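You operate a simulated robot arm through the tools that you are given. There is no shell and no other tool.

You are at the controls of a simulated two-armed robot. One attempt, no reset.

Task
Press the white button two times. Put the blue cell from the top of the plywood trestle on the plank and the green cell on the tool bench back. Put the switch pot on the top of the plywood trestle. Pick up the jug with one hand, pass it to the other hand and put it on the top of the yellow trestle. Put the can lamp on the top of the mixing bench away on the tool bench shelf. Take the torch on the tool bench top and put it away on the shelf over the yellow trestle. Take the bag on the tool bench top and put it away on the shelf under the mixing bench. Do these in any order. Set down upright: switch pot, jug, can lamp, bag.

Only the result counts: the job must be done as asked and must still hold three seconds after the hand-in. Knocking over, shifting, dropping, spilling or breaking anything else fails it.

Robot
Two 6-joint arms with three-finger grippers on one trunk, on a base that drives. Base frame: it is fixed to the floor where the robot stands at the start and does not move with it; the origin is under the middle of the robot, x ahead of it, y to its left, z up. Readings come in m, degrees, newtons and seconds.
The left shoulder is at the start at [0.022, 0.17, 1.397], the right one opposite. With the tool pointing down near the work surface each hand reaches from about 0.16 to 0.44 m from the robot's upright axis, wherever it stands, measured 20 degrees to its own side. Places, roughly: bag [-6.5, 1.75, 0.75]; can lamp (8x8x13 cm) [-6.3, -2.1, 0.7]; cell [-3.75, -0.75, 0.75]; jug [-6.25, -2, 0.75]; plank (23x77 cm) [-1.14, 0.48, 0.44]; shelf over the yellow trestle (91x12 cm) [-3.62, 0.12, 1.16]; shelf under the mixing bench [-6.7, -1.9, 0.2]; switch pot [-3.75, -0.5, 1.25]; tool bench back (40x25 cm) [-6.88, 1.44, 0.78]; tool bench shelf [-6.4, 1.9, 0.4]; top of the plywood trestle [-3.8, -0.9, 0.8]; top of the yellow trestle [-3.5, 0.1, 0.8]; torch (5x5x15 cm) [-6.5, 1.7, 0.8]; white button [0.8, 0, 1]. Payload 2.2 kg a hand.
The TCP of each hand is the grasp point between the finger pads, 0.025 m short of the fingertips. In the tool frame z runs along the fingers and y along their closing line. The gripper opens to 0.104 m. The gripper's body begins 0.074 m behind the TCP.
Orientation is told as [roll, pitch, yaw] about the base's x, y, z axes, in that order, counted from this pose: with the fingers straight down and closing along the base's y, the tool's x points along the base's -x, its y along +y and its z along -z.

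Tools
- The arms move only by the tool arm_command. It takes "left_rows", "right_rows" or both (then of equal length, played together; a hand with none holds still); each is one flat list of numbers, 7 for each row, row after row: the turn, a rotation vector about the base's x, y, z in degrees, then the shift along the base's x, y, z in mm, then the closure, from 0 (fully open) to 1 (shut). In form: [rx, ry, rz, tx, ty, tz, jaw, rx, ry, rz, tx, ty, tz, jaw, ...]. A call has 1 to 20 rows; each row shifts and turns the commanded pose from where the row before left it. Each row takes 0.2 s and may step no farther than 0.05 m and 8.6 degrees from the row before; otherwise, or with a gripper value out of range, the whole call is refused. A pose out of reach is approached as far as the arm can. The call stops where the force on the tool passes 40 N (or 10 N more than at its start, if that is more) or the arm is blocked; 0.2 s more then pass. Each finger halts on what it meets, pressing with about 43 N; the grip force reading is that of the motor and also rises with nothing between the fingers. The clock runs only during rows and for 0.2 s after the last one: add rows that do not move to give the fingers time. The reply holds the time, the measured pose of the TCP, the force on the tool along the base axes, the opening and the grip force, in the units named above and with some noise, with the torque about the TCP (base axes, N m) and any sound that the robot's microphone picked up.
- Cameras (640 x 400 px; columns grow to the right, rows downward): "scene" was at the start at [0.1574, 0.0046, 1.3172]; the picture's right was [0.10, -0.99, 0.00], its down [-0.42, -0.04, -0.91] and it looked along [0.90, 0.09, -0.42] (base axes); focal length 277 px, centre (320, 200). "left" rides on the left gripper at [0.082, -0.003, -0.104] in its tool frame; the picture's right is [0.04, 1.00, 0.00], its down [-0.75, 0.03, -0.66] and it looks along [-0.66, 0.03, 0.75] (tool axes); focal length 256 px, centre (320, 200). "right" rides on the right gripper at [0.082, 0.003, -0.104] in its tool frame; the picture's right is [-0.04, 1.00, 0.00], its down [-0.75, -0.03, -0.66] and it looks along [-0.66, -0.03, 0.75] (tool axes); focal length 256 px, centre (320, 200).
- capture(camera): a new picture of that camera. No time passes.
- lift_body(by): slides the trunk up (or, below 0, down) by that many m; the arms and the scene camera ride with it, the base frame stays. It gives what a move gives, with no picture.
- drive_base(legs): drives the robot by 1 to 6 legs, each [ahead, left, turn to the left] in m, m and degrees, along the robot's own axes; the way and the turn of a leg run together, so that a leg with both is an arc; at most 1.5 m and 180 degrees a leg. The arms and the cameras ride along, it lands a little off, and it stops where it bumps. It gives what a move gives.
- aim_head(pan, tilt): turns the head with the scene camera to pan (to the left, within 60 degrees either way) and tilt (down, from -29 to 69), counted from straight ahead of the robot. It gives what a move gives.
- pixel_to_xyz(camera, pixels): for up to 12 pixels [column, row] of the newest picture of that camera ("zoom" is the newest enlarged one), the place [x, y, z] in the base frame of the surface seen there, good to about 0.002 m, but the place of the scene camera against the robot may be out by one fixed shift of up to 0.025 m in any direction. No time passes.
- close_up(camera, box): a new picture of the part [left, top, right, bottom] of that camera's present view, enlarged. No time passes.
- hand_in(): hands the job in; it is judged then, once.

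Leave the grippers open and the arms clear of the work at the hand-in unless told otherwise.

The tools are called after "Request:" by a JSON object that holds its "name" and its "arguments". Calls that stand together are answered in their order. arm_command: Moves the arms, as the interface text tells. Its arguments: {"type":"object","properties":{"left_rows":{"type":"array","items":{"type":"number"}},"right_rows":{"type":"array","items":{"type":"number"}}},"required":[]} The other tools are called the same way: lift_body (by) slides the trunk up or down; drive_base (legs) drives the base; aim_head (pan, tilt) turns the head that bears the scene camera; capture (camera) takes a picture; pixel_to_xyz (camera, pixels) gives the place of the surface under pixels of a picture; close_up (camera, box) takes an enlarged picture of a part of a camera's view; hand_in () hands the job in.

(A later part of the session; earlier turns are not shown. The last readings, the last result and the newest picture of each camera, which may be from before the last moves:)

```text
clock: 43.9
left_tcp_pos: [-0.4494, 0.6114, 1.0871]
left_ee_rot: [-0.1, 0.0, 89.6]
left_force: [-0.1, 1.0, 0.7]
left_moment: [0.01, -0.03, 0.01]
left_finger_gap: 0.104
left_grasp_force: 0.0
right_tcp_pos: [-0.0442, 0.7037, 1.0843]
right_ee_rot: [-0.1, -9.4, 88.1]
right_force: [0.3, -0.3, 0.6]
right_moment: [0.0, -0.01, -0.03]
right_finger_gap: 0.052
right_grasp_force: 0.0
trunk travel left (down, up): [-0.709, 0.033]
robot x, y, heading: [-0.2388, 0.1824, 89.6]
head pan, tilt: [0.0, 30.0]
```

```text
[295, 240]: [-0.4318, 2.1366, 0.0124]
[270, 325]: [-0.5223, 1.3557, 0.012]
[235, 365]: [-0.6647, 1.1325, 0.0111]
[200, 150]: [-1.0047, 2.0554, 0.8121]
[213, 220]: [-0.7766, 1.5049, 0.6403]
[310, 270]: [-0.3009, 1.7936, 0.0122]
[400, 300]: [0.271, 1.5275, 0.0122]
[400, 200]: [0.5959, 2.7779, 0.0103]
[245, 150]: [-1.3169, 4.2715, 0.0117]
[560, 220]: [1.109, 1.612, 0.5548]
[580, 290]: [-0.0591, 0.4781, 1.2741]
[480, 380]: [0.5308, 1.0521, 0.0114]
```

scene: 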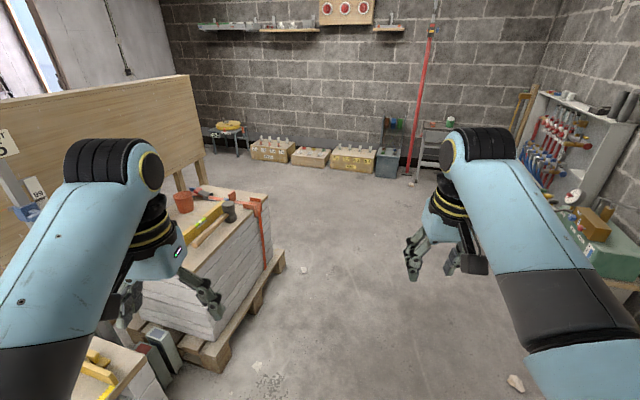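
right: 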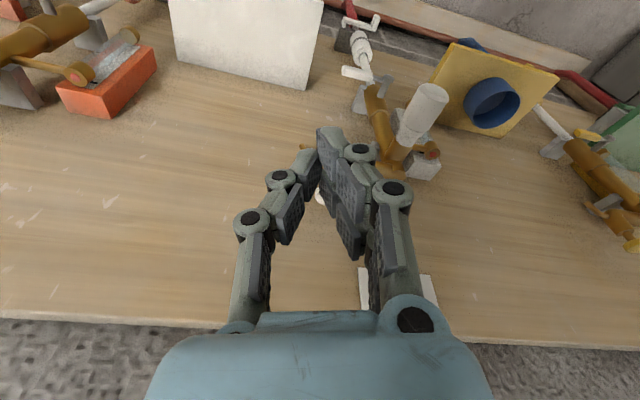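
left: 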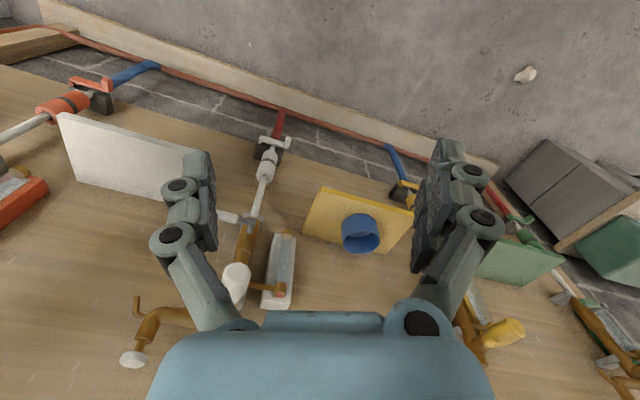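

The passage between the pallet (edge x≈-0.45) and the right bench is about 1.3 m wide. I check small debris on the floor and the far floor before driving.

Request:
{"name": "pixel_to_xyz", "arguments": {"camera": "scene", "pixels": [[515, 383], [303, 271], [270, 383], [250, 180], [412, 184], [300, 185], [615, 280], [525, 330]]}}

```text
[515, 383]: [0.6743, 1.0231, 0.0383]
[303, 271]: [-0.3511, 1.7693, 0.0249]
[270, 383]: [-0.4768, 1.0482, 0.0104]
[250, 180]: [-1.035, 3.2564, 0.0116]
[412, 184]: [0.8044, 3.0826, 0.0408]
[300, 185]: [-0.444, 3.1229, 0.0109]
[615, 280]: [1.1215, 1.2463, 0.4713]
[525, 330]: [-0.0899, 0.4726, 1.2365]
```

Clear. I drive: sidestep right to x≈0.15, then north to y≈2.7.

Request:
{"name": "drive_base", "arguments": {"legs": [[0.1, -0.39, 0], [1.3, 0, 0], [1.1, 0, 0]]}}

Request:
{"name": "drive_base", "arguments": {"legs": [[0, 0, 88]]}}

Request:
{"name": "capture", "arguments": {"camera": "scene"}}

Request:
{"name": "pixel_to_xyz", "arguments": {"camera": "scene", "pixels": [[320, 200], [320, 300], [200, 200], [250, 150], [400, 200], [450, 200], [150, 150], [320, 120]]}}

```text
clock: 57.8
left_tcp_pos: [-0.074, 3.1198, 1.0871]
left_ee_rot: [-0.1, -0.1, 90.4]
left_force: [0.7, -0.3, -0.6]
left_moment: [0.0, 0.01, 0.0]
left_finger_gap: 0.104
left_grasp_force: 0.0
right_tcp_pos: [0.3302, 3.2173, 1.085]
right_ee_rot: [0.0, -9.6, 89.0]
right_force: [-0.3, 0.2, -0.4]
right_moment: [0.0, -0.04, 0.01]
right_finger_gap: 0.0522
right_grasp_force: 0.1
trunk travel left (down, up): [-0.709, 0.033]
robot x, y, heading: [0.1393, 2.6945, 90.3]
head pan, tilt: [0.0, 30.0]
```

```text
clock: 61.9
left_tcp_pos: [-0.297, 2.5043, 1.0859]
left_ee_rot: [-0.1, -0.2, 177.5]
left_force: [0.8, -0.5, 0.4]
left_moment: [0.03, -0.01, -0.01]
left_finger_gap: 0.104
left_grasp_force: 0.0
right_tcp_pos: [-0.3748, 2.9124, 1.084]
right_ee_rot: [0.0, -9.5, 176.0]
right_force: [-1.5, 0.5, -0.1]
right_moment: [-0.03, 0.0, 0.0]
right_finger_gap: 0.0521
right_grasp_force: 0.2
trunk travel left (down, up): [-0.709, 0.033]
robot x, y, heading: [0.1348, 2.6966, 177.5]
head pan, tilt: [0.0, 30.0]
```

```text
taken
```

scene: 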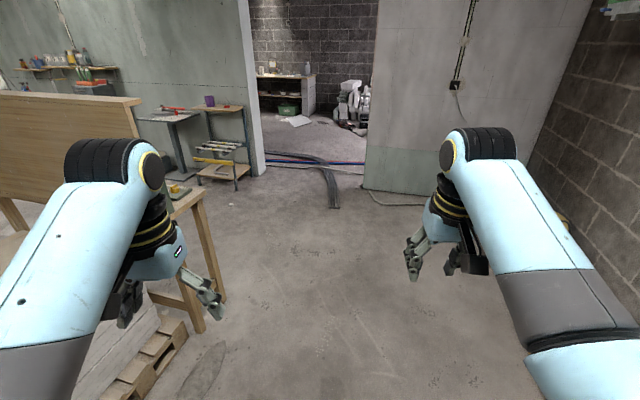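

```text
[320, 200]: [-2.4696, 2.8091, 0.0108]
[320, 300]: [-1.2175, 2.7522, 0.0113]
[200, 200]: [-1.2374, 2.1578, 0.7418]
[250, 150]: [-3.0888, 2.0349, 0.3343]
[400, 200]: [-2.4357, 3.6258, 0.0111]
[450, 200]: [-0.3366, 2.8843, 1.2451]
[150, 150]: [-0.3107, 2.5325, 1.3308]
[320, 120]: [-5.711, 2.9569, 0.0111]
```

The doorway to the other room is in the far wall, with pipes on its floor. I check the trestle leg near (200,325) and floor by the doorway, then drive west.

Request:
{"name": "pixel_to_xyz", "arguments": {"camera": "scene", "pixels": [[198, 325], [202, 215], [140, 100], [265, 160], [300, 158], [330, 190], [335, 205], [345, 165], [370, 185], [355, 160], [240, 180], [400, 205]]}}

```text
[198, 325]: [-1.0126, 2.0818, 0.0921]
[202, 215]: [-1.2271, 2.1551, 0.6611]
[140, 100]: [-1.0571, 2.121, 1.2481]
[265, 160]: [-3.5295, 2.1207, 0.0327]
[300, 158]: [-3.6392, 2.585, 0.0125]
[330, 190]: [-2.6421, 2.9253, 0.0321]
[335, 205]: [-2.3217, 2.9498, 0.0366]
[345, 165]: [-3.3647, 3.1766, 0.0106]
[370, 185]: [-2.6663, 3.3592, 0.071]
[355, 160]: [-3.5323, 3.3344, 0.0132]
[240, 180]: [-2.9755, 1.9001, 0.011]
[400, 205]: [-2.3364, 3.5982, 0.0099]
```

Clear route. I drive west about 2.1 m to x≈-2.0, turn left to face south and look.

Request:
{"name": "drive_base", "arguments": {"legs": [[1.1, 0, 2], [1.05, 0, 0], [0, 0, 90]]}}

Request:
{"name": "aim_head", "arguments": {"pan": 0, "tilt": 25}}

Request:
{"name": "capture", "arguments": {"camera": "scene"}}

Request:
{"name": "aim_head", "arguments": {"pan": -50, "tilt": 20}}

Request:
{"name": "capture", "arguments": {"camera": "scene"}}

```text
clock: 76.1
left_tcp_pos: [-1.7568, 2.318, 1.0864]
left_ee_rot: [-0.1, -0.1, -91.9]
left_force: [0.2, -0.7, 0.4]
left_moment: [-0.05, -0.02, 0.0]
left_finger_gap: 0.1041
left_grasp_force: 0.1
right_tcp_pos: [-2.1647, 2.2357, 1.0843]
right_ee_rot: [0.1, -9.5, -93.3]
right_force: [0.0, 0.8, -0.3]
right_moment: [0.02, 0.01, 0.0]
right_finger_gap: 0.0518
right_grasp_force: 0.0
trunk travel left (down, up): [-0.709, 0.033]
robot x, y, heading: [-1.9548, 2.749, -92.0]
head pan, tilt: [0.0, 30.0]
```

```text
clock: 76.7
left_tcp_pos: [-1.7573, 2.3175, 1.0866]
left_ee_rot: [-0.1, -0.1, -91.8]
left_force: [-0.3, -0.1, 0.7]
left_moment: [0.02, 0.03, -0.02]
left_finger_gap: 0.1041
left_grasp_force: 0.1
right_tcp_pos: [-2.1638, 2.2354, 1.0832]
right_ee_rot: [0.0, -9.6, -93.3]
right_force: [-0.6, -0.2, 0.8]
right_moment: [0.01, 0.02, 0.0]
right_finger_gap: 0.052
right_grasp_force: 0.0
trunk travel left (down, up): [-0.709, 0.033]
robot x, y, heading: [-1.9547, 2.7497, -91.9]
head pan, tilt: [0.0, 25.0]
```

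```text
taken
```

scene: 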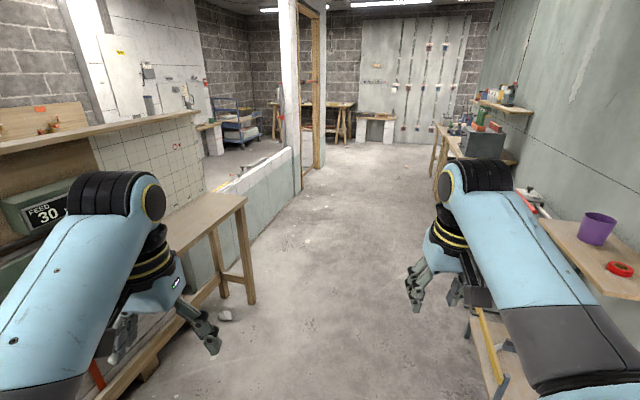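

```text
clock: 77.9
left_tcp_pos: [-1.7569, 2.3176, 1.0873]
left_ee_rot: [-0.1, -0.1, -91.9]
left_force: [0.8, 0.0, 0.0]
left_moment: [-0.01, -0.04, -0.01]
left_finger_gap: 0.1038
left_grasp_force: 0.1
right_tcp_pos: [-2.1649, 2.2365, 1.0844]
right_ee_rot: [0.0, -9.6, -93.3]
right_force: [-0.5, -0.3, 0.0]
right_moment: [0.02, -0.02, 0.01]
right_finger_gap: 0.0519
right_grasp_force: 0.0
trunk travel left (down, up): [-0.709, 0.033]
robot x, y, heading: [-1.9549, 2.7521, -91.9]
head pan, tilt: [-50.0, 20.0]
```

```text
taken
```

scene: 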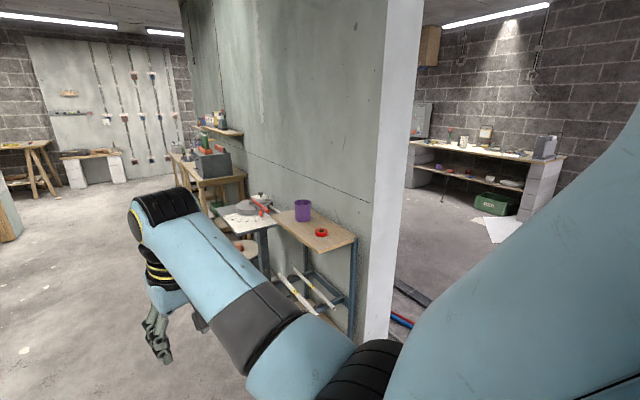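

I check clearances on both sides of this aisle before driving south.

Request:
{"name": "pixel_to_xyz", "arguments": {"camera": "scene", "pixels": [[358, 240], [274, 225], [350, 340], [232, 215], [190, 175], [240, 172], [220, 180], [30, 350]]}}

Request:
{"name": "aim_head", "arguments": {"pan": 0, "tilt": 25}}

Request:
{"name": "capture", "arguments": {"camera": "scene"}}

Request:
{"name": "pixel_to_xyz", "arguments": {"camera": "scene", "pixels": [[245, 198], [252, 300], [225, 315], [295, 150], [300, 185], [310, 165], [230, 290], [463, 100], [440, 185], [475, 340], [320, 250], [400, 180]]}}

```text
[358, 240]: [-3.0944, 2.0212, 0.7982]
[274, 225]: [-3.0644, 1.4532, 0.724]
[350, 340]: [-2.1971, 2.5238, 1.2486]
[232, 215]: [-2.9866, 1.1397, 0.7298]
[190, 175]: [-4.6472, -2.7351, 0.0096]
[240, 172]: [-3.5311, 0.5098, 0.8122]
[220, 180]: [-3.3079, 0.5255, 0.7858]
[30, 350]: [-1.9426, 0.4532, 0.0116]
```

```text
clock: 79.1
left_tcp_pos: [-1.7574, 2.3175, 1.0873]
left_ee_rot: [-0.2, -0.1, -91.8]
left_force: [0.4, 0.1, -0.6]
left_moment: [0.02, 0.01, -0.01]
left_finger_gap: 0.1039
left_grasp_force: 0.0
right_tcp_pos: [-2.164, 2.2355, 1.0853]
right_ee_rot: [0.0, -9.6, -93.4]
right_force: [0.1, -0.3, -0.4]
right_moment: [-0.01, 0.05, 0.04]
right_finger_gap: 0.0518
right_grasp_force: 0.1
trunk travel left (down, up): [-0.709, 0.033]
robot x, y, heading: [-1.9514, 2.7508, -92.0]
head pan, tilt: [0.0, 25.0]
```

```text
taken
```

scene: 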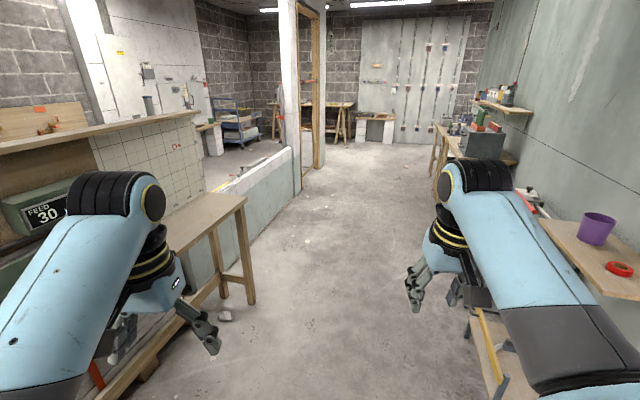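

```text
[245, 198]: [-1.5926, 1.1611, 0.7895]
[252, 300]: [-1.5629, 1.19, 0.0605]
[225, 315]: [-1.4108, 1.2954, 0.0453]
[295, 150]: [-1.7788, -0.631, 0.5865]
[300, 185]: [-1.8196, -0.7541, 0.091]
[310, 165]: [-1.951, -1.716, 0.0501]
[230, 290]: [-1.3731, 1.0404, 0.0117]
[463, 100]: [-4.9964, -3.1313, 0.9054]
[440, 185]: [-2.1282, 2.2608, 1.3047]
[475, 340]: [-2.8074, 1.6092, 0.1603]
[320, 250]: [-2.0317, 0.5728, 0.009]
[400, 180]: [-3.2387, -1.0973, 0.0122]
```

The aisle is clear between x≈-1.6 and -2.8. I sidestep right 0.25 m, drive 2.95 m south, then turn right to face the trestles.

Request:
{"name": "drive_base", "arguments": {"legs": [[0.3, -0.25, 2], [1.35, 0, 0], [1.35, 0, 0], [0, 0, -90]]}}

Request:
{"name": "capture", "arguments": {"camera": "scene"}}

```text
clock: 98.3
left_tcp_pos: [-2.6284, -0.5044, 1.0873]
left_ee_rot: [-0.1, 0.0, -179.2]
left_force: [-0.4, -0.3, -0.5]
left_moment: [0.03, 0.01, 0.0]
left_finger_gap: 0.104
left_grasp_force: 0.1
right_tcp_pos: [-2.73, -0.1008, 1.0857]
right_ee_rot: [0.0, -9.5, 179.2]
right_force: [0.0, 0.1, 0.8]
right_moment: [0.0, 0.0, -0.02]
right_finger_gap: 0.052
right_grasp_force: 0.1
trunk travel left (down, up): [-0.709, 0.033]
robot x, y, heading: [-2.2033, -0.2894, -179.2]
head pan, tilt: [0.0, 25.0]
```

```text
taken
```

scene: 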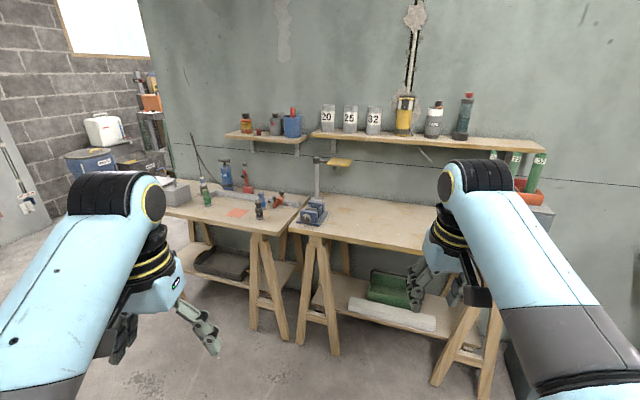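

I see two trestle tables: the left (plywood) with cells and tools, the right (yellow) with a long shelf above it. I zoom on each.

Request:
{"name": "close_up", "arguments": {"camera": "scene", "box": [160, 70, 360, 195]}}

Request:
{"name": "close_up", "arguments": {"camera": "scene", "box": [150, 150, 350, 275]}}

Request:
{"name": "close_up", "arguments": {"camera": "scene", "box": [300, 80, 560, 242]}}

```text
3.20 times, centred on (260, 132) of scene
```

zoom: 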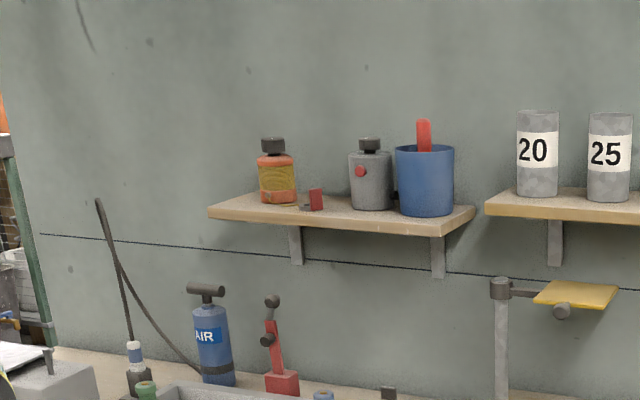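

```text
3.20 times, centred on (250, 212) of scene
```

zoom: 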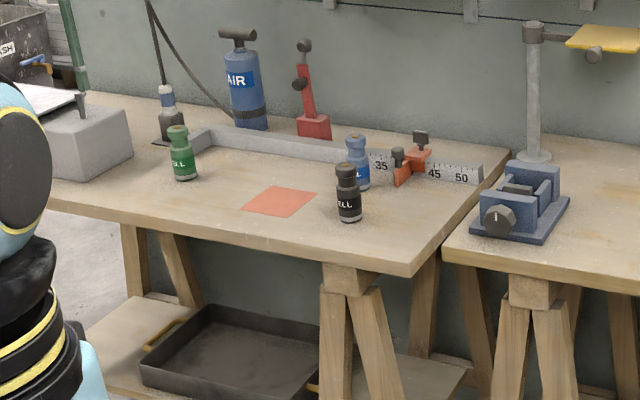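

```text
2.46 times, centred on (430, 161) of scene
```

zoom: 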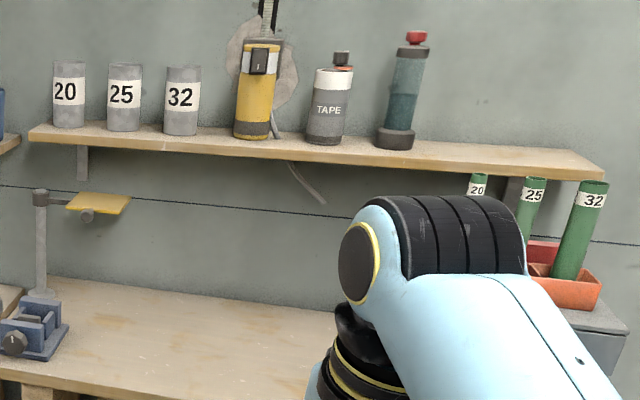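

I see black, green and blue cells on the plywood trestle, and the grey pot with a red switch on the small shelf. I measure positions of these, edges and shelves.

Request:
{"name": "close_up", "arguments": {"camera": "scene", "box": [150, 150, 350, 275]}}

Request:
{"name": "pixel_to_xyz", "arguments": {"camera": "zoom", "pixels": [[181, 165], [357, 168], [348, 205], [358, 140], [177, 132], [280, 200], [413, 270], [50, 205], [505, 160], [300, 165], [240, 185], [385, 230]]}}

Request:
{"name": "pixel_to_xyz", "arguments": {"camera": "scene", "pixels": [[275, 122], [276, 136], [247, 137], [293, 137], [308, 137], [225, 137], [545, 150], [312, 134], [450, 150], [350, 200], [300, 230], [405, 240]]}}

```text
3.20 times, centred on (250, 212) of scene
```

zoom: 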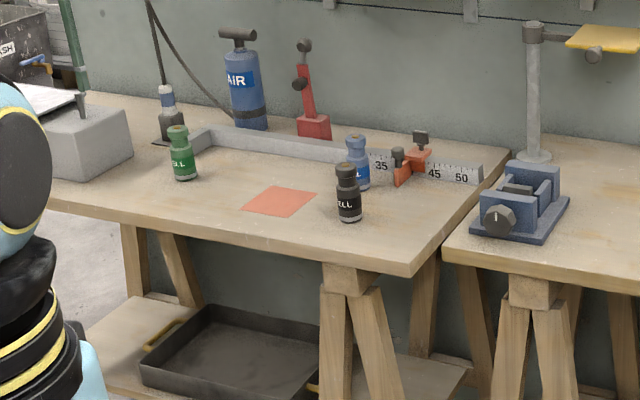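

```text
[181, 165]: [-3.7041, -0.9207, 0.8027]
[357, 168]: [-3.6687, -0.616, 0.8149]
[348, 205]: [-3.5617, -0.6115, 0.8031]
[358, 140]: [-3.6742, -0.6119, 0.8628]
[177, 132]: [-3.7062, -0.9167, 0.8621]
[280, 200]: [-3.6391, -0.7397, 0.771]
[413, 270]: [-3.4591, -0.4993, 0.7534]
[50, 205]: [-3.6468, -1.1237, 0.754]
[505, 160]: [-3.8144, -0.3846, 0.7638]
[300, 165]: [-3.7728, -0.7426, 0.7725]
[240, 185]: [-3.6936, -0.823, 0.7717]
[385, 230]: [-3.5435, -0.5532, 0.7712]
```

```text
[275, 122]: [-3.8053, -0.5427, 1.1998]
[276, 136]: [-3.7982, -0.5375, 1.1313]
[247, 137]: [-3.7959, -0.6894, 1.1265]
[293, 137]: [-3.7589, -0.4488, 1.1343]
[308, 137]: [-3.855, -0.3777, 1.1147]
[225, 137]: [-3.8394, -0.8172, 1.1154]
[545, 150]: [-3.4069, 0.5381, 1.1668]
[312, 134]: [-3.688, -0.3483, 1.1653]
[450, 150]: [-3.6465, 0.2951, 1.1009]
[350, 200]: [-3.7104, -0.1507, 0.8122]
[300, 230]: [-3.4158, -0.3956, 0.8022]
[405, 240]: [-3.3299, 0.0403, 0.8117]
```

The tables are turned about 17°, so the robot should face heading ≈163°. Before getting close I look down to see the size of my own base.

Request:
{"name": "aim_head", "arguments": {"pan": 0, "tilt": 69}}

Request:
{"name": "capture", "arguments": {"camera": "scene"}}

Request:
{"name": "pixel_to_xyz", "arguments": {"camera": "scene", "pixels": [[320, 390], [320, 370], [320, 340], [320, 300], [250, 390], [400, 390]]}}

```text
clock: 99.4
left_tcp_pos: [-2.6275, -0.504, 1.0876]
left_ee_rot: [-0.1, -0.1, -179.1]
left_force: [0.0, 1.0, 0.0]
left_moment: [0.01, 0.0, -0.02]
left_finger_gap: 0.1041
left_grasp_force: 0.1
right_tcp_pos: [-2.7283, -0.1017, 1.0856]
right_ee_rot: [0.1, -9.5, 179.3]
right_force: [0.0, 0.4, -0.6]
right_moment: [0.02, 0.01, -0.02]
right_finger_gap: 0.0521
right_grasp_force: 0.1
trunk travel left (down, up): [-0.709, 0.033]
robot x, y, heading: [-2.2049, -0.294, -179.3]
head pan, tilt: [0.0, 68.8]
```

```text
taken
```

scene: 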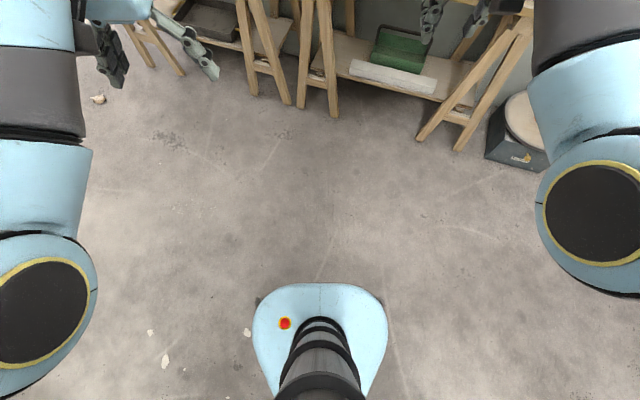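

```text
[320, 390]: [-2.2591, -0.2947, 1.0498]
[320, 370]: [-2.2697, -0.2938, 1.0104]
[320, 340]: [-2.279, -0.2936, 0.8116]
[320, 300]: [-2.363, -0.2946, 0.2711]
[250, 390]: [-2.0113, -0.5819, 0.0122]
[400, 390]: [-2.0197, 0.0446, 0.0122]
```

The base is visible as the blue rounded plate at (255–385, 283–400). I measure its extents.

Request:
{"name": "pixel_to_xyz", "arguments": {"camera": "scene", "pixels": [[320, 285], [320, 282], [258, 325], [382, 325], [265, 295], [375, 295], [270, 380], [370, 385], [262, 360], [378, 360]]}}

```text
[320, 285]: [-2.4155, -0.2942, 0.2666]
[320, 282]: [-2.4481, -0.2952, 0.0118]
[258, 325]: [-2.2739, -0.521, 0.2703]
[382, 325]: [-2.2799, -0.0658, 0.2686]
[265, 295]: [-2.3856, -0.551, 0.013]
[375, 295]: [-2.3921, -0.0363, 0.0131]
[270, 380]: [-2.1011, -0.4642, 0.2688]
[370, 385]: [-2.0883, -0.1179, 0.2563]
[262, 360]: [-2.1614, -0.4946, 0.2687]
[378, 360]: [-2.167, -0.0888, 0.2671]
```

Base: about 0.21 m ahead of the axis, ±0.23 m wide, 0.27 m tall. Now the trestle feet and lower shelf edges, so I know how near I can stand.

Request:
{"name": "pixel_to_xyz", "arguments": {"camera": "scene", "pixels": [[335, 117], [304, 108], [288, 104], [252, 95], [180, 74], [420, 138], [458, 150], [430, 97], [355, 80], [235, 38], [180, 30], [100, 98]]}}

```text
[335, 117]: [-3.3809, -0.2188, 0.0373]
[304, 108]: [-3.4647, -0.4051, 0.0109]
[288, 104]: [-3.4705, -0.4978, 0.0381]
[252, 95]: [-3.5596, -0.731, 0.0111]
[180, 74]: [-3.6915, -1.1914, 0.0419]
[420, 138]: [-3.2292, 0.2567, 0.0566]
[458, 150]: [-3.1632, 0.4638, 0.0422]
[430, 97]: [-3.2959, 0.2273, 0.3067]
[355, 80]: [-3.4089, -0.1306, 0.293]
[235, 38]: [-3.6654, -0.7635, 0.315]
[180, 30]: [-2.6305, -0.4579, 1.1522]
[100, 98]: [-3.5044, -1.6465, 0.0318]
```

Feet and lower shelves are flush with the table fronts, so I can stand with the axis about 0.24 m from the table edge. I turn to heading 163° and move in front of the plywood trestle, still 0.3 m back.

Request:
{"name": "drive_base", "arguments": {"legs": [[0, 0, -17.8], [0, 0.9, 0], [0.55, 0, 0]]}}

Request:
{"name": "aim_head", "arguments": {"pan": 0, "tilt": 20}}

Request:
{"name": "capture", "arguments": {"camera": "scene"}}

Request:
{"name": "capture", "arguments": {"camera": "right"}}

```text
clock: 107.9
left_tcp_pos: [-3.4716, -1.0583, 1.0866]
left_ee_rot: [-0.1, -0.2, 162.3]
left_force: [0.1, 0.2, -0.1]
left_moment: [-0.03, -0.01, 0.0]
left_finger_gap: 0.1038
left_grasp_force: 0.1
right_tcp_pos: [-3.4382, -0.6444, 1.0848]
right_ee_rot: [0.0, -9.5, 160.9]
right_force: [0.2, -0.8, 0.0]
right_moment: [0.01, -0.03, 0.05]
right_finger_gap: 0.0518
right_grasp_force: 0.2
trunk travel left (down, up): [-0.709, 0.033]
robot x, y, heading: [-2.999, -0.9887, 162.4]
head pan, tilt: [0.0, 68.8]
```

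```text
clock: 109.1
left_tcp_pos: [-3.471, -1.0585, 1.0873]
left_ee_rot: [-0.1, -0.1, 162.3]
left_force: [-0.4, 0.3, -1.1]
left_moment: [-0.02, 0.0, 0.01]
left_finger_gap: 0.104
left_grasp_force: 0.0
right_tcp_pos: [-3.4385, -0.6441, 1.0844]
right_ee_rot: [0.1, -9.6, 160.8]
right_force: [0.2, -0.3, 0.5]
right_moment: [0.01, 0.0, 0.02]
right_finger_gap: 0.052
right_grasp_force: 0.0
trunk travel left (down, up): [-0.709, 0.033]
robot x, y, heading: [-3.0032, -0.9897, 162.6]
head pan, tilt: [0.0, 20.0]
```

```text
taken
```

scene: 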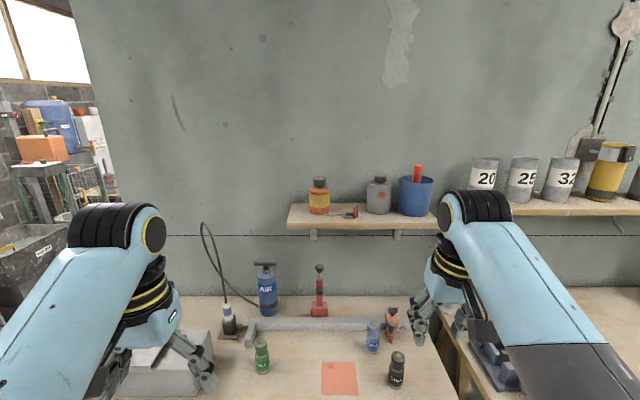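

```text
taken
```

right: 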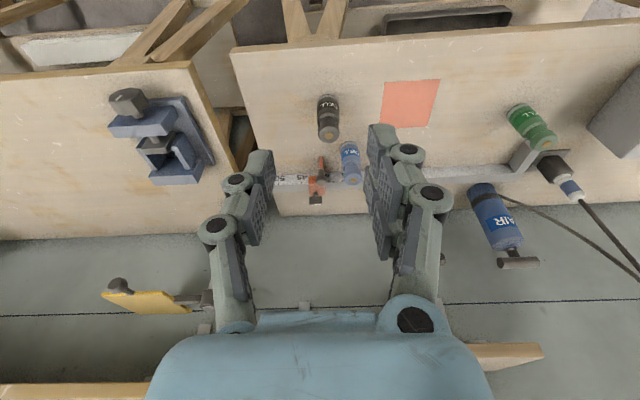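

I zoom on the small shelf to study the switch pot between the orange bottle and the blue bucket.

Request:
{"name": "close_up", "arguments": {"camera": "scene", "box": [280, 150, 460, 262]}}

Request:
{"name": "pixel_to_xyz", "arguments": {"camera": "zoom", "pixels": [[345, 105], [345, 135], [310, 160], [345, 160], [385, 160], [345, 215], [355, 98], [420, 160], [490, 110], [360, 230], [240, 225], [200, 100]]}}

```text
3.56 times, centred on (370, 206) of scene
```

zoom: 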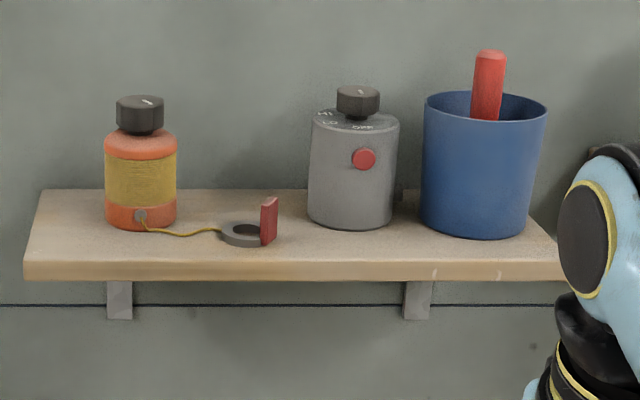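

```text
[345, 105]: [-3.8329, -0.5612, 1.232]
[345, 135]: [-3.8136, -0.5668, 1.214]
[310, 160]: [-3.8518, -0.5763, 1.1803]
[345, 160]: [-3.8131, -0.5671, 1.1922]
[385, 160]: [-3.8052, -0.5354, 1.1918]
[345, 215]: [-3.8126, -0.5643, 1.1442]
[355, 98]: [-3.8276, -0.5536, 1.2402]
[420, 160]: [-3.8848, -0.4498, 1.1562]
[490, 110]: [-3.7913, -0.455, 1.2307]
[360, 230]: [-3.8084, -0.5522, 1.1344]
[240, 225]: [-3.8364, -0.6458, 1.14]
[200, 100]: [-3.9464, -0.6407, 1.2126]
```

The pot: about 67 mm wide, body z 1.125–1.215 with a small knob above; 17 mm from the bucket, but about 40 mm from the wall behind. I plan to grip it front-to-back with the hand turned. First I check what the left hand would meet when I move in (hose loop, AIR bottle).

Request:
{"name": "pixel_to_xyz", "arguments": {"camera": "scene", "pixels": [[204, 222], [210, 240], [240, 292], [265, 263], [267, 290], [228, 315], [318, 268], [262, 345], [318, 300], [178, 100], [160, 370], [233, 260]]}}

Request:
{"name": "close_up", "arguments": {"camera": "scene", "box": [180, 210, 340, 310]}}

```text
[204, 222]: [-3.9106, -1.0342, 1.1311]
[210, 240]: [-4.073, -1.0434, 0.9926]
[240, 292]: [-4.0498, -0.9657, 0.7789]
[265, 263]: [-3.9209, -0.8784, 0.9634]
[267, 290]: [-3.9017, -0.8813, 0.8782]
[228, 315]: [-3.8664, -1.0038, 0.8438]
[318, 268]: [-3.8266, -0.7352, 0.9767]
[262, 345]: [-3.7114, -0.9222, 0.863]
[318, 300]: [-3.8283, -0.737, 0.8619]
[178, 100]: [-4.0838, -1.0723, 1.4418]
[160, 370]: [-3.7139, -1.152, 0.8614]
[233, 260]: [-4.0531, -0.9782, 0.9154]
```

```text
4.00 times, centred on (260, 260) of scene
```

zoom: 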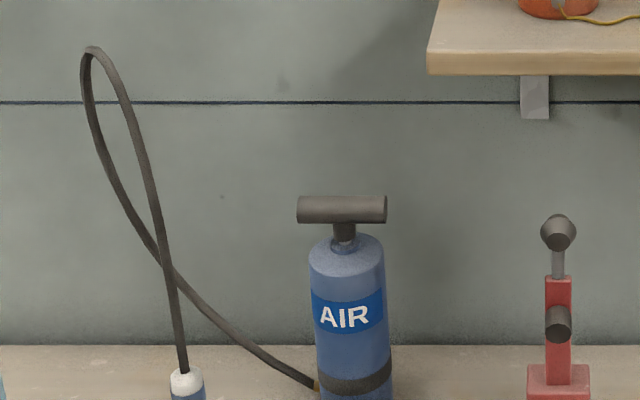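

The hose loop tops out near [-3.91,-1.03,1.12], clear of where the left hand will be. Now I level the right hand, raise it and turn it −90° in free air to test the reach.

Request:
{"name": "arm_command", "arguments": {"right_rows": [-1.55, -4.5, 0, 0, 0, 20, 0.2, -1.55, -4.5, 0, 0, 0, 20, 0, 0, 0, -8.3, 0, 0, 15, 0, 0, 0, -8.3, 0, 0, 15, 0, 0, 0, -8.3, 0, 0, 15, 0, 0, 0, -8.3, 0, 0, 15, 0, 0, 0, -8.3, 0, 0, 15, 0, 0, 0, -8.3, 0, 0, 15, 0, 0, 0, -8.3, 0, 0, 15, 0, 0, 0, -8.3, 0, 0, 15, 0, 0, 0, -8.3, 0, 0, 15, 0, 0, 0, -8.3, 0, 0, 15, 0, 0, 0, -7, 0, 0, 0, 0]}}

Request:
{"name": "capture", "arguments": {"camera": "right"}}

```text
clock: 111.9
left_tcp_pos: [-3.472, -1.0605, 1.0882]
left_ee_rot: [-0.1, -0.1, 162.3]
left_force: [-0.2, -0.4, 0.6]
left_moment: [0.01, -0.01, 0.02]
left_finger_gap: 0.1039
left_grasp_force: 0.0
right_tcp_pos: [-3.5074, -0.6338, 1.2018]
right_ee_rot: [0.0, -0.1, 70.7]
right_force: [-0.2, -0.4, 0.1]
right_moment: [0.01, 0.01, -0.01]
right_finger_gap: 0.104
right_grasp_force: 0.0
right hand out of reach, approached as far as the arm can: row 3, 4, 5, 6, 7, 8, 9, 10, 11, 12
trunk travel left (down, up): [-0.709, 0.033]
robot x, y, heading: [-3.0046, -0.9877, 162.3]
head pan, tilt: [0.0, 20.0]
```

```text
taken
```

right: 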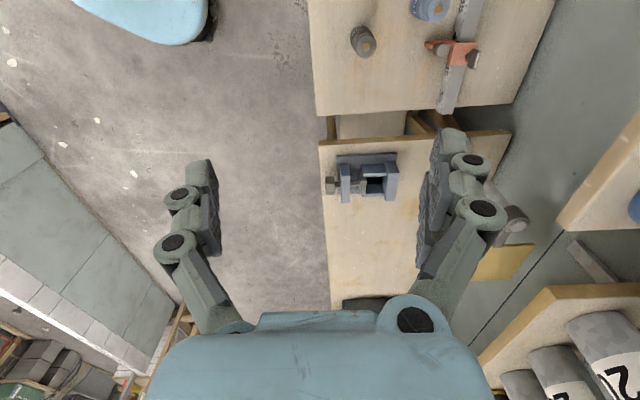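

The −90° turn works, but the hand's height is limited here (z 1.20). I raise the trunk the last 3 cm, shift left 0.095 m so the hand will enter between bottle and pot, and move ahead 0.2 m first.

Request:
{"name": "lift_body", "arguments": {"by": 0.033}}

Request:
{"name": "drive_base", "arguments": {"legs": [[0, 0.095, 0], [0.2, 0, 0]]}}

Request:
{"name": "capture", "arguments": {"camera": "right"}}

Request:
{"name": "capture", "arguments": {"camera": "left"}}

Request:
{"name": "capture", "arguments": {"camera": "scene"}}

```text
clock: 112.7
left_tcp_pos: [-3.4722, -1.0587, 1.1189]
left_ee_rot: [-0.1, -0.1, 162.3]
left_force: [-0.3, -0.1, 0.0]
left_moment: [0.0, -0.03, -0.05]
left_finger_gap: 0.1041
left_grasp_force: 0.1
right_tcp_pos: [-3.5078, -0.6338, 1.2326]
right_ee_rot: [0.0, 0.0, 70.7]
right_force: [0.1, 0.3, 0.4]
right_moment: [-0.01, -0.04, 0.0]
right_finger_gap: 0.1038
right_grasp_force: 0.0
trunk travel left (down, up): [-0.742, 0.0]
robot x, y, heading: [-3.0042, -0.9918, 162.1]
head pan, tilt: [0.0, 20.0]
```

```text
clock: 115.0
left_tcp_pos: [-3.6898, -1.0888, 1.1186]
left_ee_rot: [-0.1, -0.1, 162.2]
left_force: [0.0, -0.7, -1.4]
left_moment: [-0.01, -0.02, -0.01]
left_finger_gap: 0.1041
left_grasp_force: 0.0
right_tcp_pos: [-3.7262, -0.6643, 1.2351]
right_ee_rot: [-0.2, 0.0, 70.8]
right_force: [0.4, 0.8, -0.1]
right_moment: [0.01, -0.03, -0.01]
right_finger_gap: 0.1041
right_grasp_force: 0.0
trunk travel left (down, up): [-0.742, 0.0]
robot x, y, heading: [-3.2188, -1.0177, 162.5]
head pan, tilt: [0.0, 20.0]
```

```text
taken
```

right: 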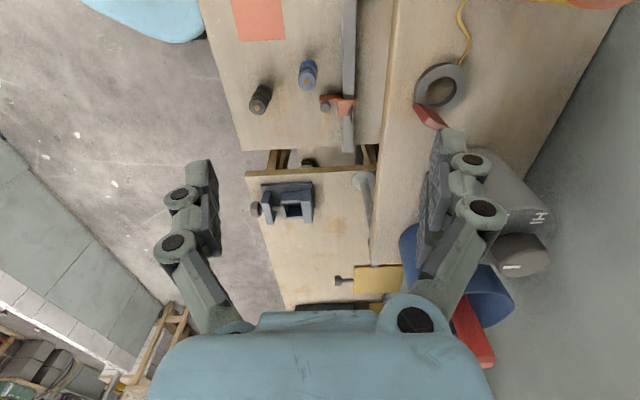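

```text
taken
```

left: 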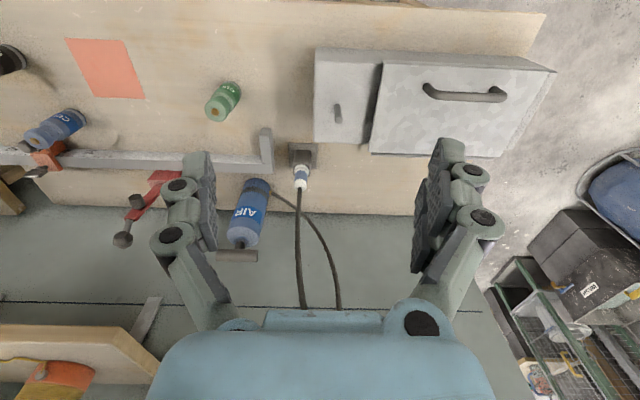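

```text
taken
```

scene: 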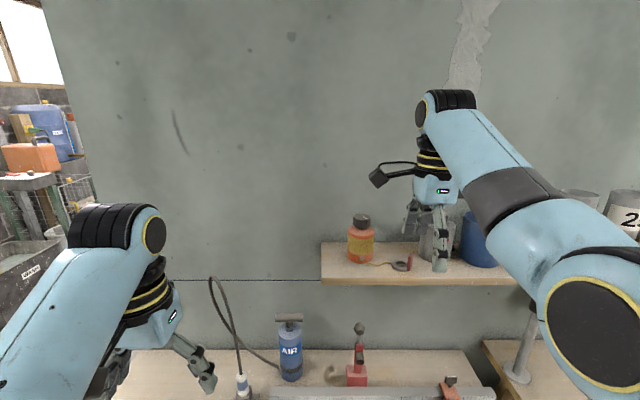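

The right camera shows the pot at (480–545,150–275), the bucket just beyond, the tag at (430,117). I measure these with the wrist camera, and move the left hand sideways, away from the hose.

Request:
{"name": "pixel_to_xyz", "arguments": {"camera": "right", "pixels": [[525, 240], [525, 258], [540, 218], [500, 195], [475, 160], [545, 210], [505, 290], [412, 235], [430, 117], [388, 150], [595, 250], [240, 150]]}}

Request:
{"name": "close_up", "arguments": {"camera": "right", "box": [380, 90, 600, 310]}}

Request:
{"name": "arm_command", "arguments": {"left_rows": [0, 0, 0, -12, -38, 0, 0, 0, 0, 0, -12, -38, 0, 0]}}

```text
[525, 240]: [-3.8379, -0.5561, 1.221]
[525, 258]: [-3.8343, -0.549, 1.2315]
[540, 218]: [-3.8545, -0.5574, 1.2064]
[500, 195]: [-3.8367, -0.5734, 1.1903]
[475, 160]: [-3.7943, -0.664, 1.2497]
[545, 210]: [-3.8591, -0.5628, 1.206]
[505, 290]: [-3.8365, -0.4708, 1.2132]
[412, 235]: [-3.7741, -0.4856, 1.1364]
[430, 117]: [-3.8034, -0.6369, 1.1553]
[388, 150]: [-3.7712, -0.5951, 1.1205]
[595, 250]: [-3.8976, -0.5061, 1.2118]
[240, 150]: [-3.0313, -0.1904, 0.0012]
```

```text
1.82 times, centred on (490, 200) of right
```

zoom: 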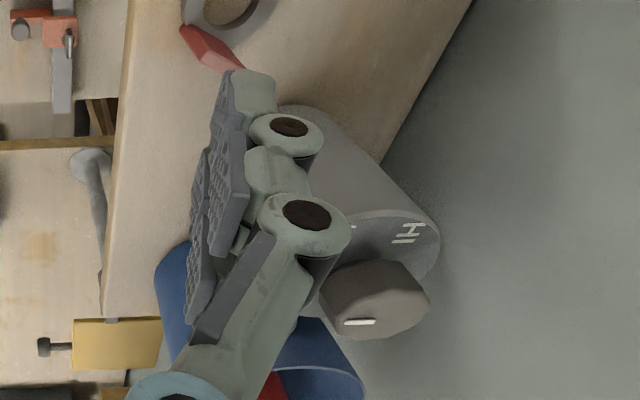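

```text
clock: 115.6
left_tcp_pos: [-3.7148, -1.1641, 1.1206]
left_ee_rot: [-0.3, -0.1, 162.4]
left_force: [-0.2, -0.4, -0.3]
left_moment: [0.03, 0.01, 0.01]
left_finger_gap: 0.104
left_grasp_force: 0.0
right_tcp_pos: [-3.7257, -0.6643, 1.2345]
right_ee_rot: [-0.2, -0.1, 70.7]
right_force: [-0.5, -0.9, 0.5]
right_moment: [-0.02, -0.02, 0.02]
right_finger_gap: 0.1044
right_grasp_force: 0.1
trunk travel left (down, up): [-0.742, 0.0]
robot x, y, heading: [-3.2159, -1.017, 162.1]
head pan, tilt: [0.0, 20.0]
```

Wrist-camera values: pot centre ≈[-3.830,-0.543], top z 1.206, wall 76 mm behind its centre. The hand is 84 mm left and 136 mm short. I set the opening to ~0.09, drive ahead 0.115 m.

Request:
{"name": "arm_command", "arguments": {"right_rows": [0, 0, 0, 0, 0, 0, 0.13, 0, 0, 0, 0, 0, 0, 0.13]}}

Request:
{"name": "drive_base", "arguments": {"legs": [[0.115, 0, 0]]}}

Request:
{"name": "capture", "arguments": {"camera": "right"}}

Request:
{"name": "capture", "arguments": {"camera": "scene"}}

```text
clock: 116.2
left_tcp_pos: [-3.7137, -1.1631, 1.1197]
left_ee_rot: [-0.1, 0.0, 162.4]
left_force: [-0.5, -0.2, 0.4]
left_moment: [-0.01, 0.0, 0.01]
left_finger_gap: 0.1037
left_grasp_force: 0.1
right_tcp_pos: [-3.7248, -0.6621, 1.2345]
right_ee_rot: [-0.2, 0.0, 70.9]
right_force: [0.1, -0.4, 0.5]
right_moment: [-0.01, -0.03, 0.0]
right_finger_gap: 0.0906
right_grasp_force: 0.0
trunk travel left (down, up): [-0.742, 0.0]
robot x, y, heading: [-3.2221, -1.0195, 162.0]
head pan, tilt: [0.0, 20.0]
```

```text
clock: 117.4
left_tcp_pos: [-3.8224, -1.1271, 1.1213]
left_ee_rot: [0.0, -0.1, 162.2]
left_force: [-0.2, 0.6, 0.0]
left_moment: [0.02, -0.03, -0.02]
left_finger_gap: 0.1042
left_grasp_force: 0.0
right_tcp_pos: [-3.8351, -0.6291, 1.2341]
right_ee_rot: [-0.1, 0.0, 70.9]
right_force: [-0.1, 0.4, 0.0]
right_moment: [0.0, -0.01, 0.02]
right_finger_gap: 0.0904
right_grasp_force: 0.0
trunk travel left (down, up): [-0.742, 0.0]
robot x, y, heading: [-3.3269, -0.9815, 162.3]
head pan, tilt: [0.0, 20.0]
```

```text
taken
```

right: 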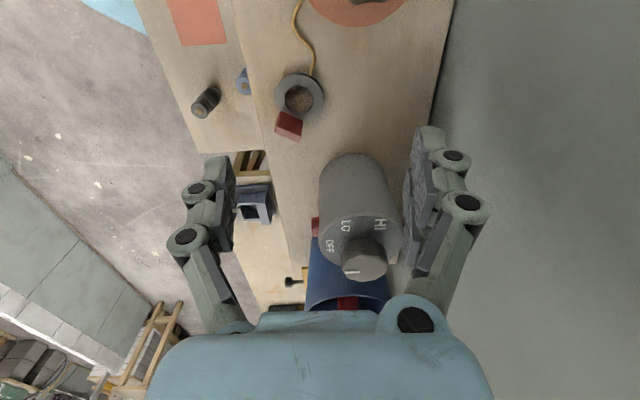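

```text
taken
```

scene: 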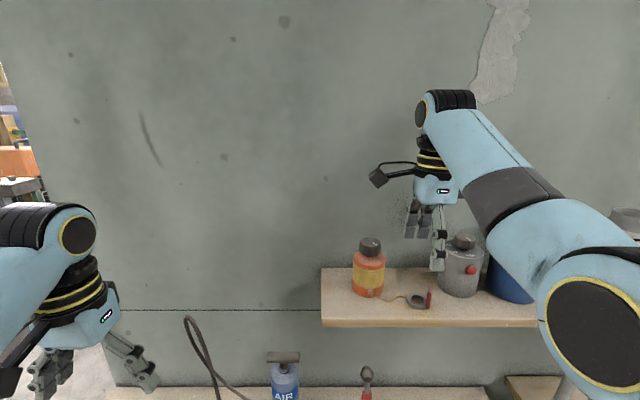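

The pot is now well seen between the fingers' lines: top at (320–402,215–260), red switch at (315,226). I measure these for final alignment.

Request:
{"name": "pixel_to_xyz", "arguments": {"camera": "right", "pixels": [[315, 222], [315, 232], [325, 228], [395, 240], [360, 217], [363, 260], [363, 240], [322, 180], [395, 190], [358, 160], [288, 125], [300, 80]]}}

```text
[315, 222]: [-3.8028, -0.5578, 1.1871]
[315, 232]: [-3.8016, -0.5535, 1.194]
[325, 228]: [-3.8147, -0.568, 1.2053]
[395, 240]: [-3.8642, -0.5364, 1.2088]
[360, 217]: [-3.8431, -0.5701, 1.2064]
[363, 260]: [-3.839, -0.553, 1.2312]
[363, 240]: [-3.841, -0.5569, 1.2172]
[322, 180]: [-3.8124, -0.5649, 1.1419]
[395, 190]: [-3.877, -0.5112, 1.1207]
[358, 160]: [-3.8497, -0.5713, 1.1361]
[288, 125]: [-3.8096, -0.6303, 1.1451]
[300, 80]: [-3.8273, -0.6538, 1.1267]
```

Fitted pot centre: [-3.831,-0.539], radius 33 mm. Its red switch is on the front, so I'll grip on the diagonal (turn the hand +45°) to avoid pressing it, coming in from front-left. First I back off to the front-left start spot and turn.

Request:
{"name": "arm_command", "arguments": {"right_rows": [0, 0, 0, 43, 15, 0, 0.13, 0, 0, 7.5, 0, 0, 0, 0.13, 0, 0, 7.5, 0, 0, 0, 0.13, 0, 0, 7.5, 0, 0, 0, 0.13, 0, 0, 7.5, 0, 0, 0, 0.13, 0, 0, 7.5, 0, 0, 0, 0.13, 0, 0, 7.5, 0, 0, 0, 0.13, 0, 0, 0, 0, 0, 0, 0.13]}}

Request:
{"name": "capture", "arguments": {"camera": "right"}}

Request:
{"name": "capture", "arguments": {"camera": "scene"}}

```text
clock: 119.2
left_tcp_pos: [-3.8212, -1.129, 1.1213]
left_ee_rot: [0.0, -0.1, 162.3]
left_force: [0.2, 0.6, 0.2]
left_moment: [0.0, -0.04, 0.0]
left_finger_gap: 0.1038
left_grasp_force: 0.0
right_tcp_pos: [-3.8127, -0.608, 1.2137]
right_ee_rot: [0.0, -0.1, 115.9]
right_force: [0.4, -0.5, -0.8]
right_moment: [0.0, -0.01, 0.0]
right_finger_gap: 0.0907
right_grasp_force: 0.0
right hand out of reach, approached as far as the arm can: row 1
trunk travel left (down, up): [-0.742, 0.0]
robot x, y, heading: [-3.3289, -0.9836, 162.4]
head pan, tilt: [0.0, 20.0]
```

```text
taken
```

right: 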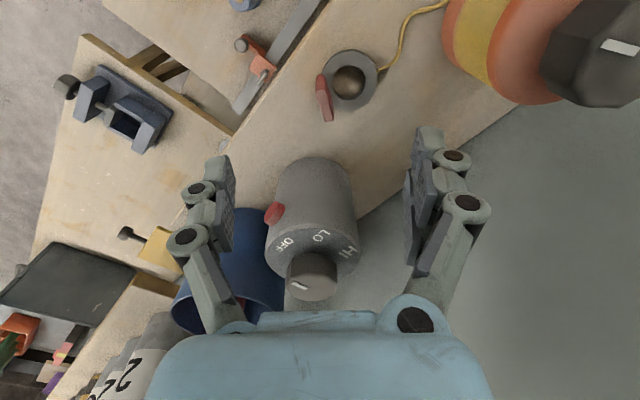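

```text
taken
```

scene: 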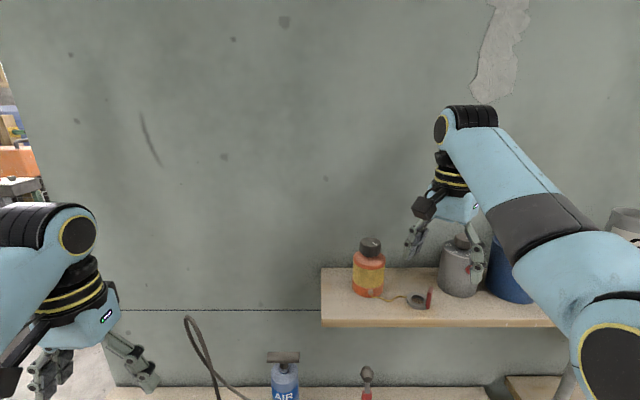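

The reach limit left the hand at about 60 mm left / 38 mm front of the pot, z 1.214. I lower to z≈1.195 and pull back to line up the diagonal, then check.

Request:
{"name": "arm_command", "arguments": {"right_rows": [0, 0, 0, 0, 0, -18, 0.13, 0, 0, 0, 20, -7, 0, 0.13, 0, 0, 0, 0, 0, 0, 0.13]}}

Request:
{"name": "capture", "arguments": {"camera": "right"}}

```text
clock: 120.0
left_tcp_pos: [-3.8224, -1.1269, 1.1209]
left_ee_rot: [0.0, -0.1, 162.3]
left_force: [-0.2, 0.0, 0.2]
left_moment: [0.01, 0.0, -0.01]
left_finger_gap: 0.104
left_grasp_force: 0.1
right_tcp_pos: [-3.7936, -0.6132, 1.1927]
right_ee_rot: [-0.1, -0.1, 115.7]
right_force: [-0.2, 0.4, 0.7]
right_moment: [-0.02, -0.01, -0.01]
right_finger_gap: 0.0905
right_grasp_force: 0.0
trunk travel left (down, up): [-0.742, 0.0]
robot x, y, heading: [-3.327, -0.9863, 162.1]
head pan, tilt: [0.0, 20.0]
```

```text
taken
```

right: 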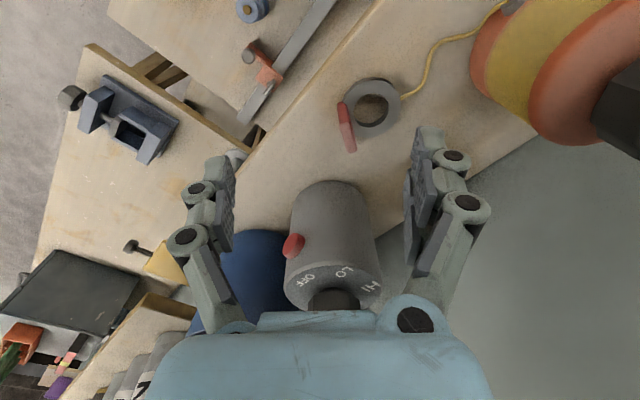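

The pot sits centred between the finger lines. I slide in diagonally 83 mm.

Request:
{"name": "arm_command", "arguments": {"right_rows": [0, 0, 0, -12.5, 24.7, 0, 0.13, 0, 0, 0, -12.5, 24.7, 0, 0.13, 0, 0, 0, -12.5, 24.7, 0, 0.13, 0, 0, 0, 0, 0, 0, 0.13]}}

Request:
{"name": "capture", "arguments": {"camera": "right"}}

Request:
{"name": "close_up", "arguments": {"camera": "scene", "box": [380, 180, 560, 320]}}

```text
clock: 121.0
left_tcp_pos: [-3.8202, -1.1272, 1.1209]
left_ee_rot: [-0.1, -0.1, 162.3]
left_force: [0.4, 0.0, -0.1]
left_moment: [0.0, 0.0, 0.0]
left_finger_gap: 0.1042
left_grasp_force: 0.0
right_tcp_pos: [-3.8306, -0.5411, 1.196]
right_ee_rot: [-0.1, 0.0, 115.7]
right_force: [-0.3, 0.5, -0.5]
right_moment: [0.01, 0.01, 0.01]
right_finger_gap: 0.0905
right_grasp_force: 0.1
trunk travel left (down, up): [-0.742, 0.0]
robot x, y, heading: [-3.33, -0.9861, 162.3]
head pan, tilt: [0.0, 20.0]
```

```text
taken
```

right: 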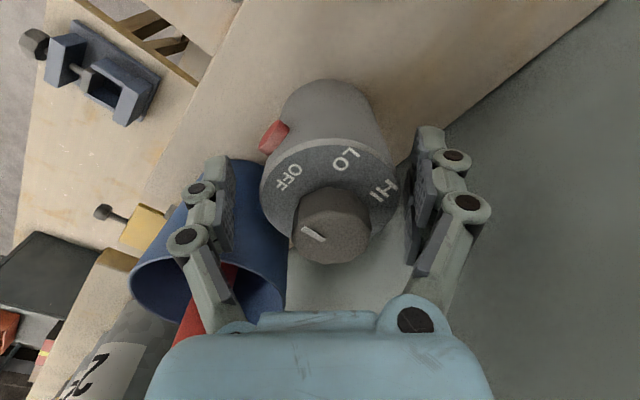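

```text
2.86 times, centred on (470, 250) of scene
```

zoom: 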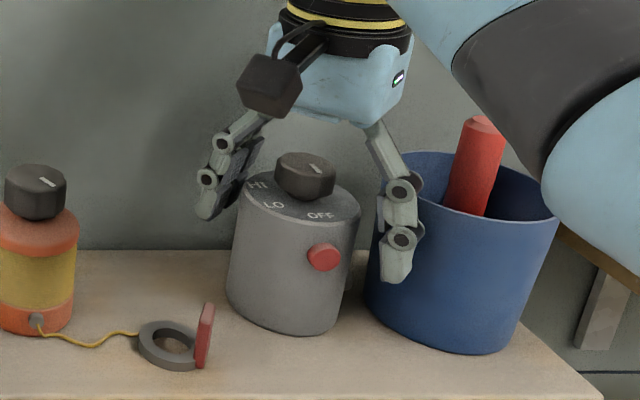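

The fingers straddle the pot, clear of the switch. I close.

Request:
{"name": "arm_command", "arguments": {"right_rows": [0, 0, 0, 0, 0, 0, 0.3, 0, 0, 0, 0, 0, 0, 0.4, 0, 0, 0, 0, 0, 0, 0.6, 0, 0, 0, 0, 0, 0, 1, 0, 0, 0, 0, 0, 0, 1]}}

Request:
{"name": "capture", "arguments": {"camera": "right"}}

```text
clock: 122.2
left_tcp_pos: [-3.8222, -1.1276, 1.1207]
left_ee_rot: [0.0, -0.1, 162.3]
left_force: [-0.3, 0.2, 0.0]
left_moment: [0.0, -0.02, -0.01]
left_finger_gap: 0.1038
left_grasp_force: 0.1
right_tcp_pos: [-3.8309, -0.5398, 1.1947]
right_ee_rot: [-0.1, 0.0, 115.8]
right_force: [-1.4, 1.5, 2.6]
right_moment: [0.07, -0.07, 0.04]
right_finger_gap: 0.0698
right_grasp_force: 43.2
trunk travel left (down, up): [-0.742, 0.0]
robot x, y, heading: [-3.3301, -0.9825, 162.3]
head pan, tilt: [0.0, 20.0]
```

```text
taken
```

right: 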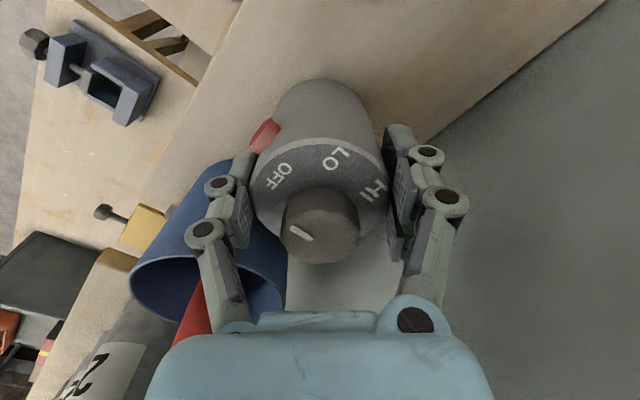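

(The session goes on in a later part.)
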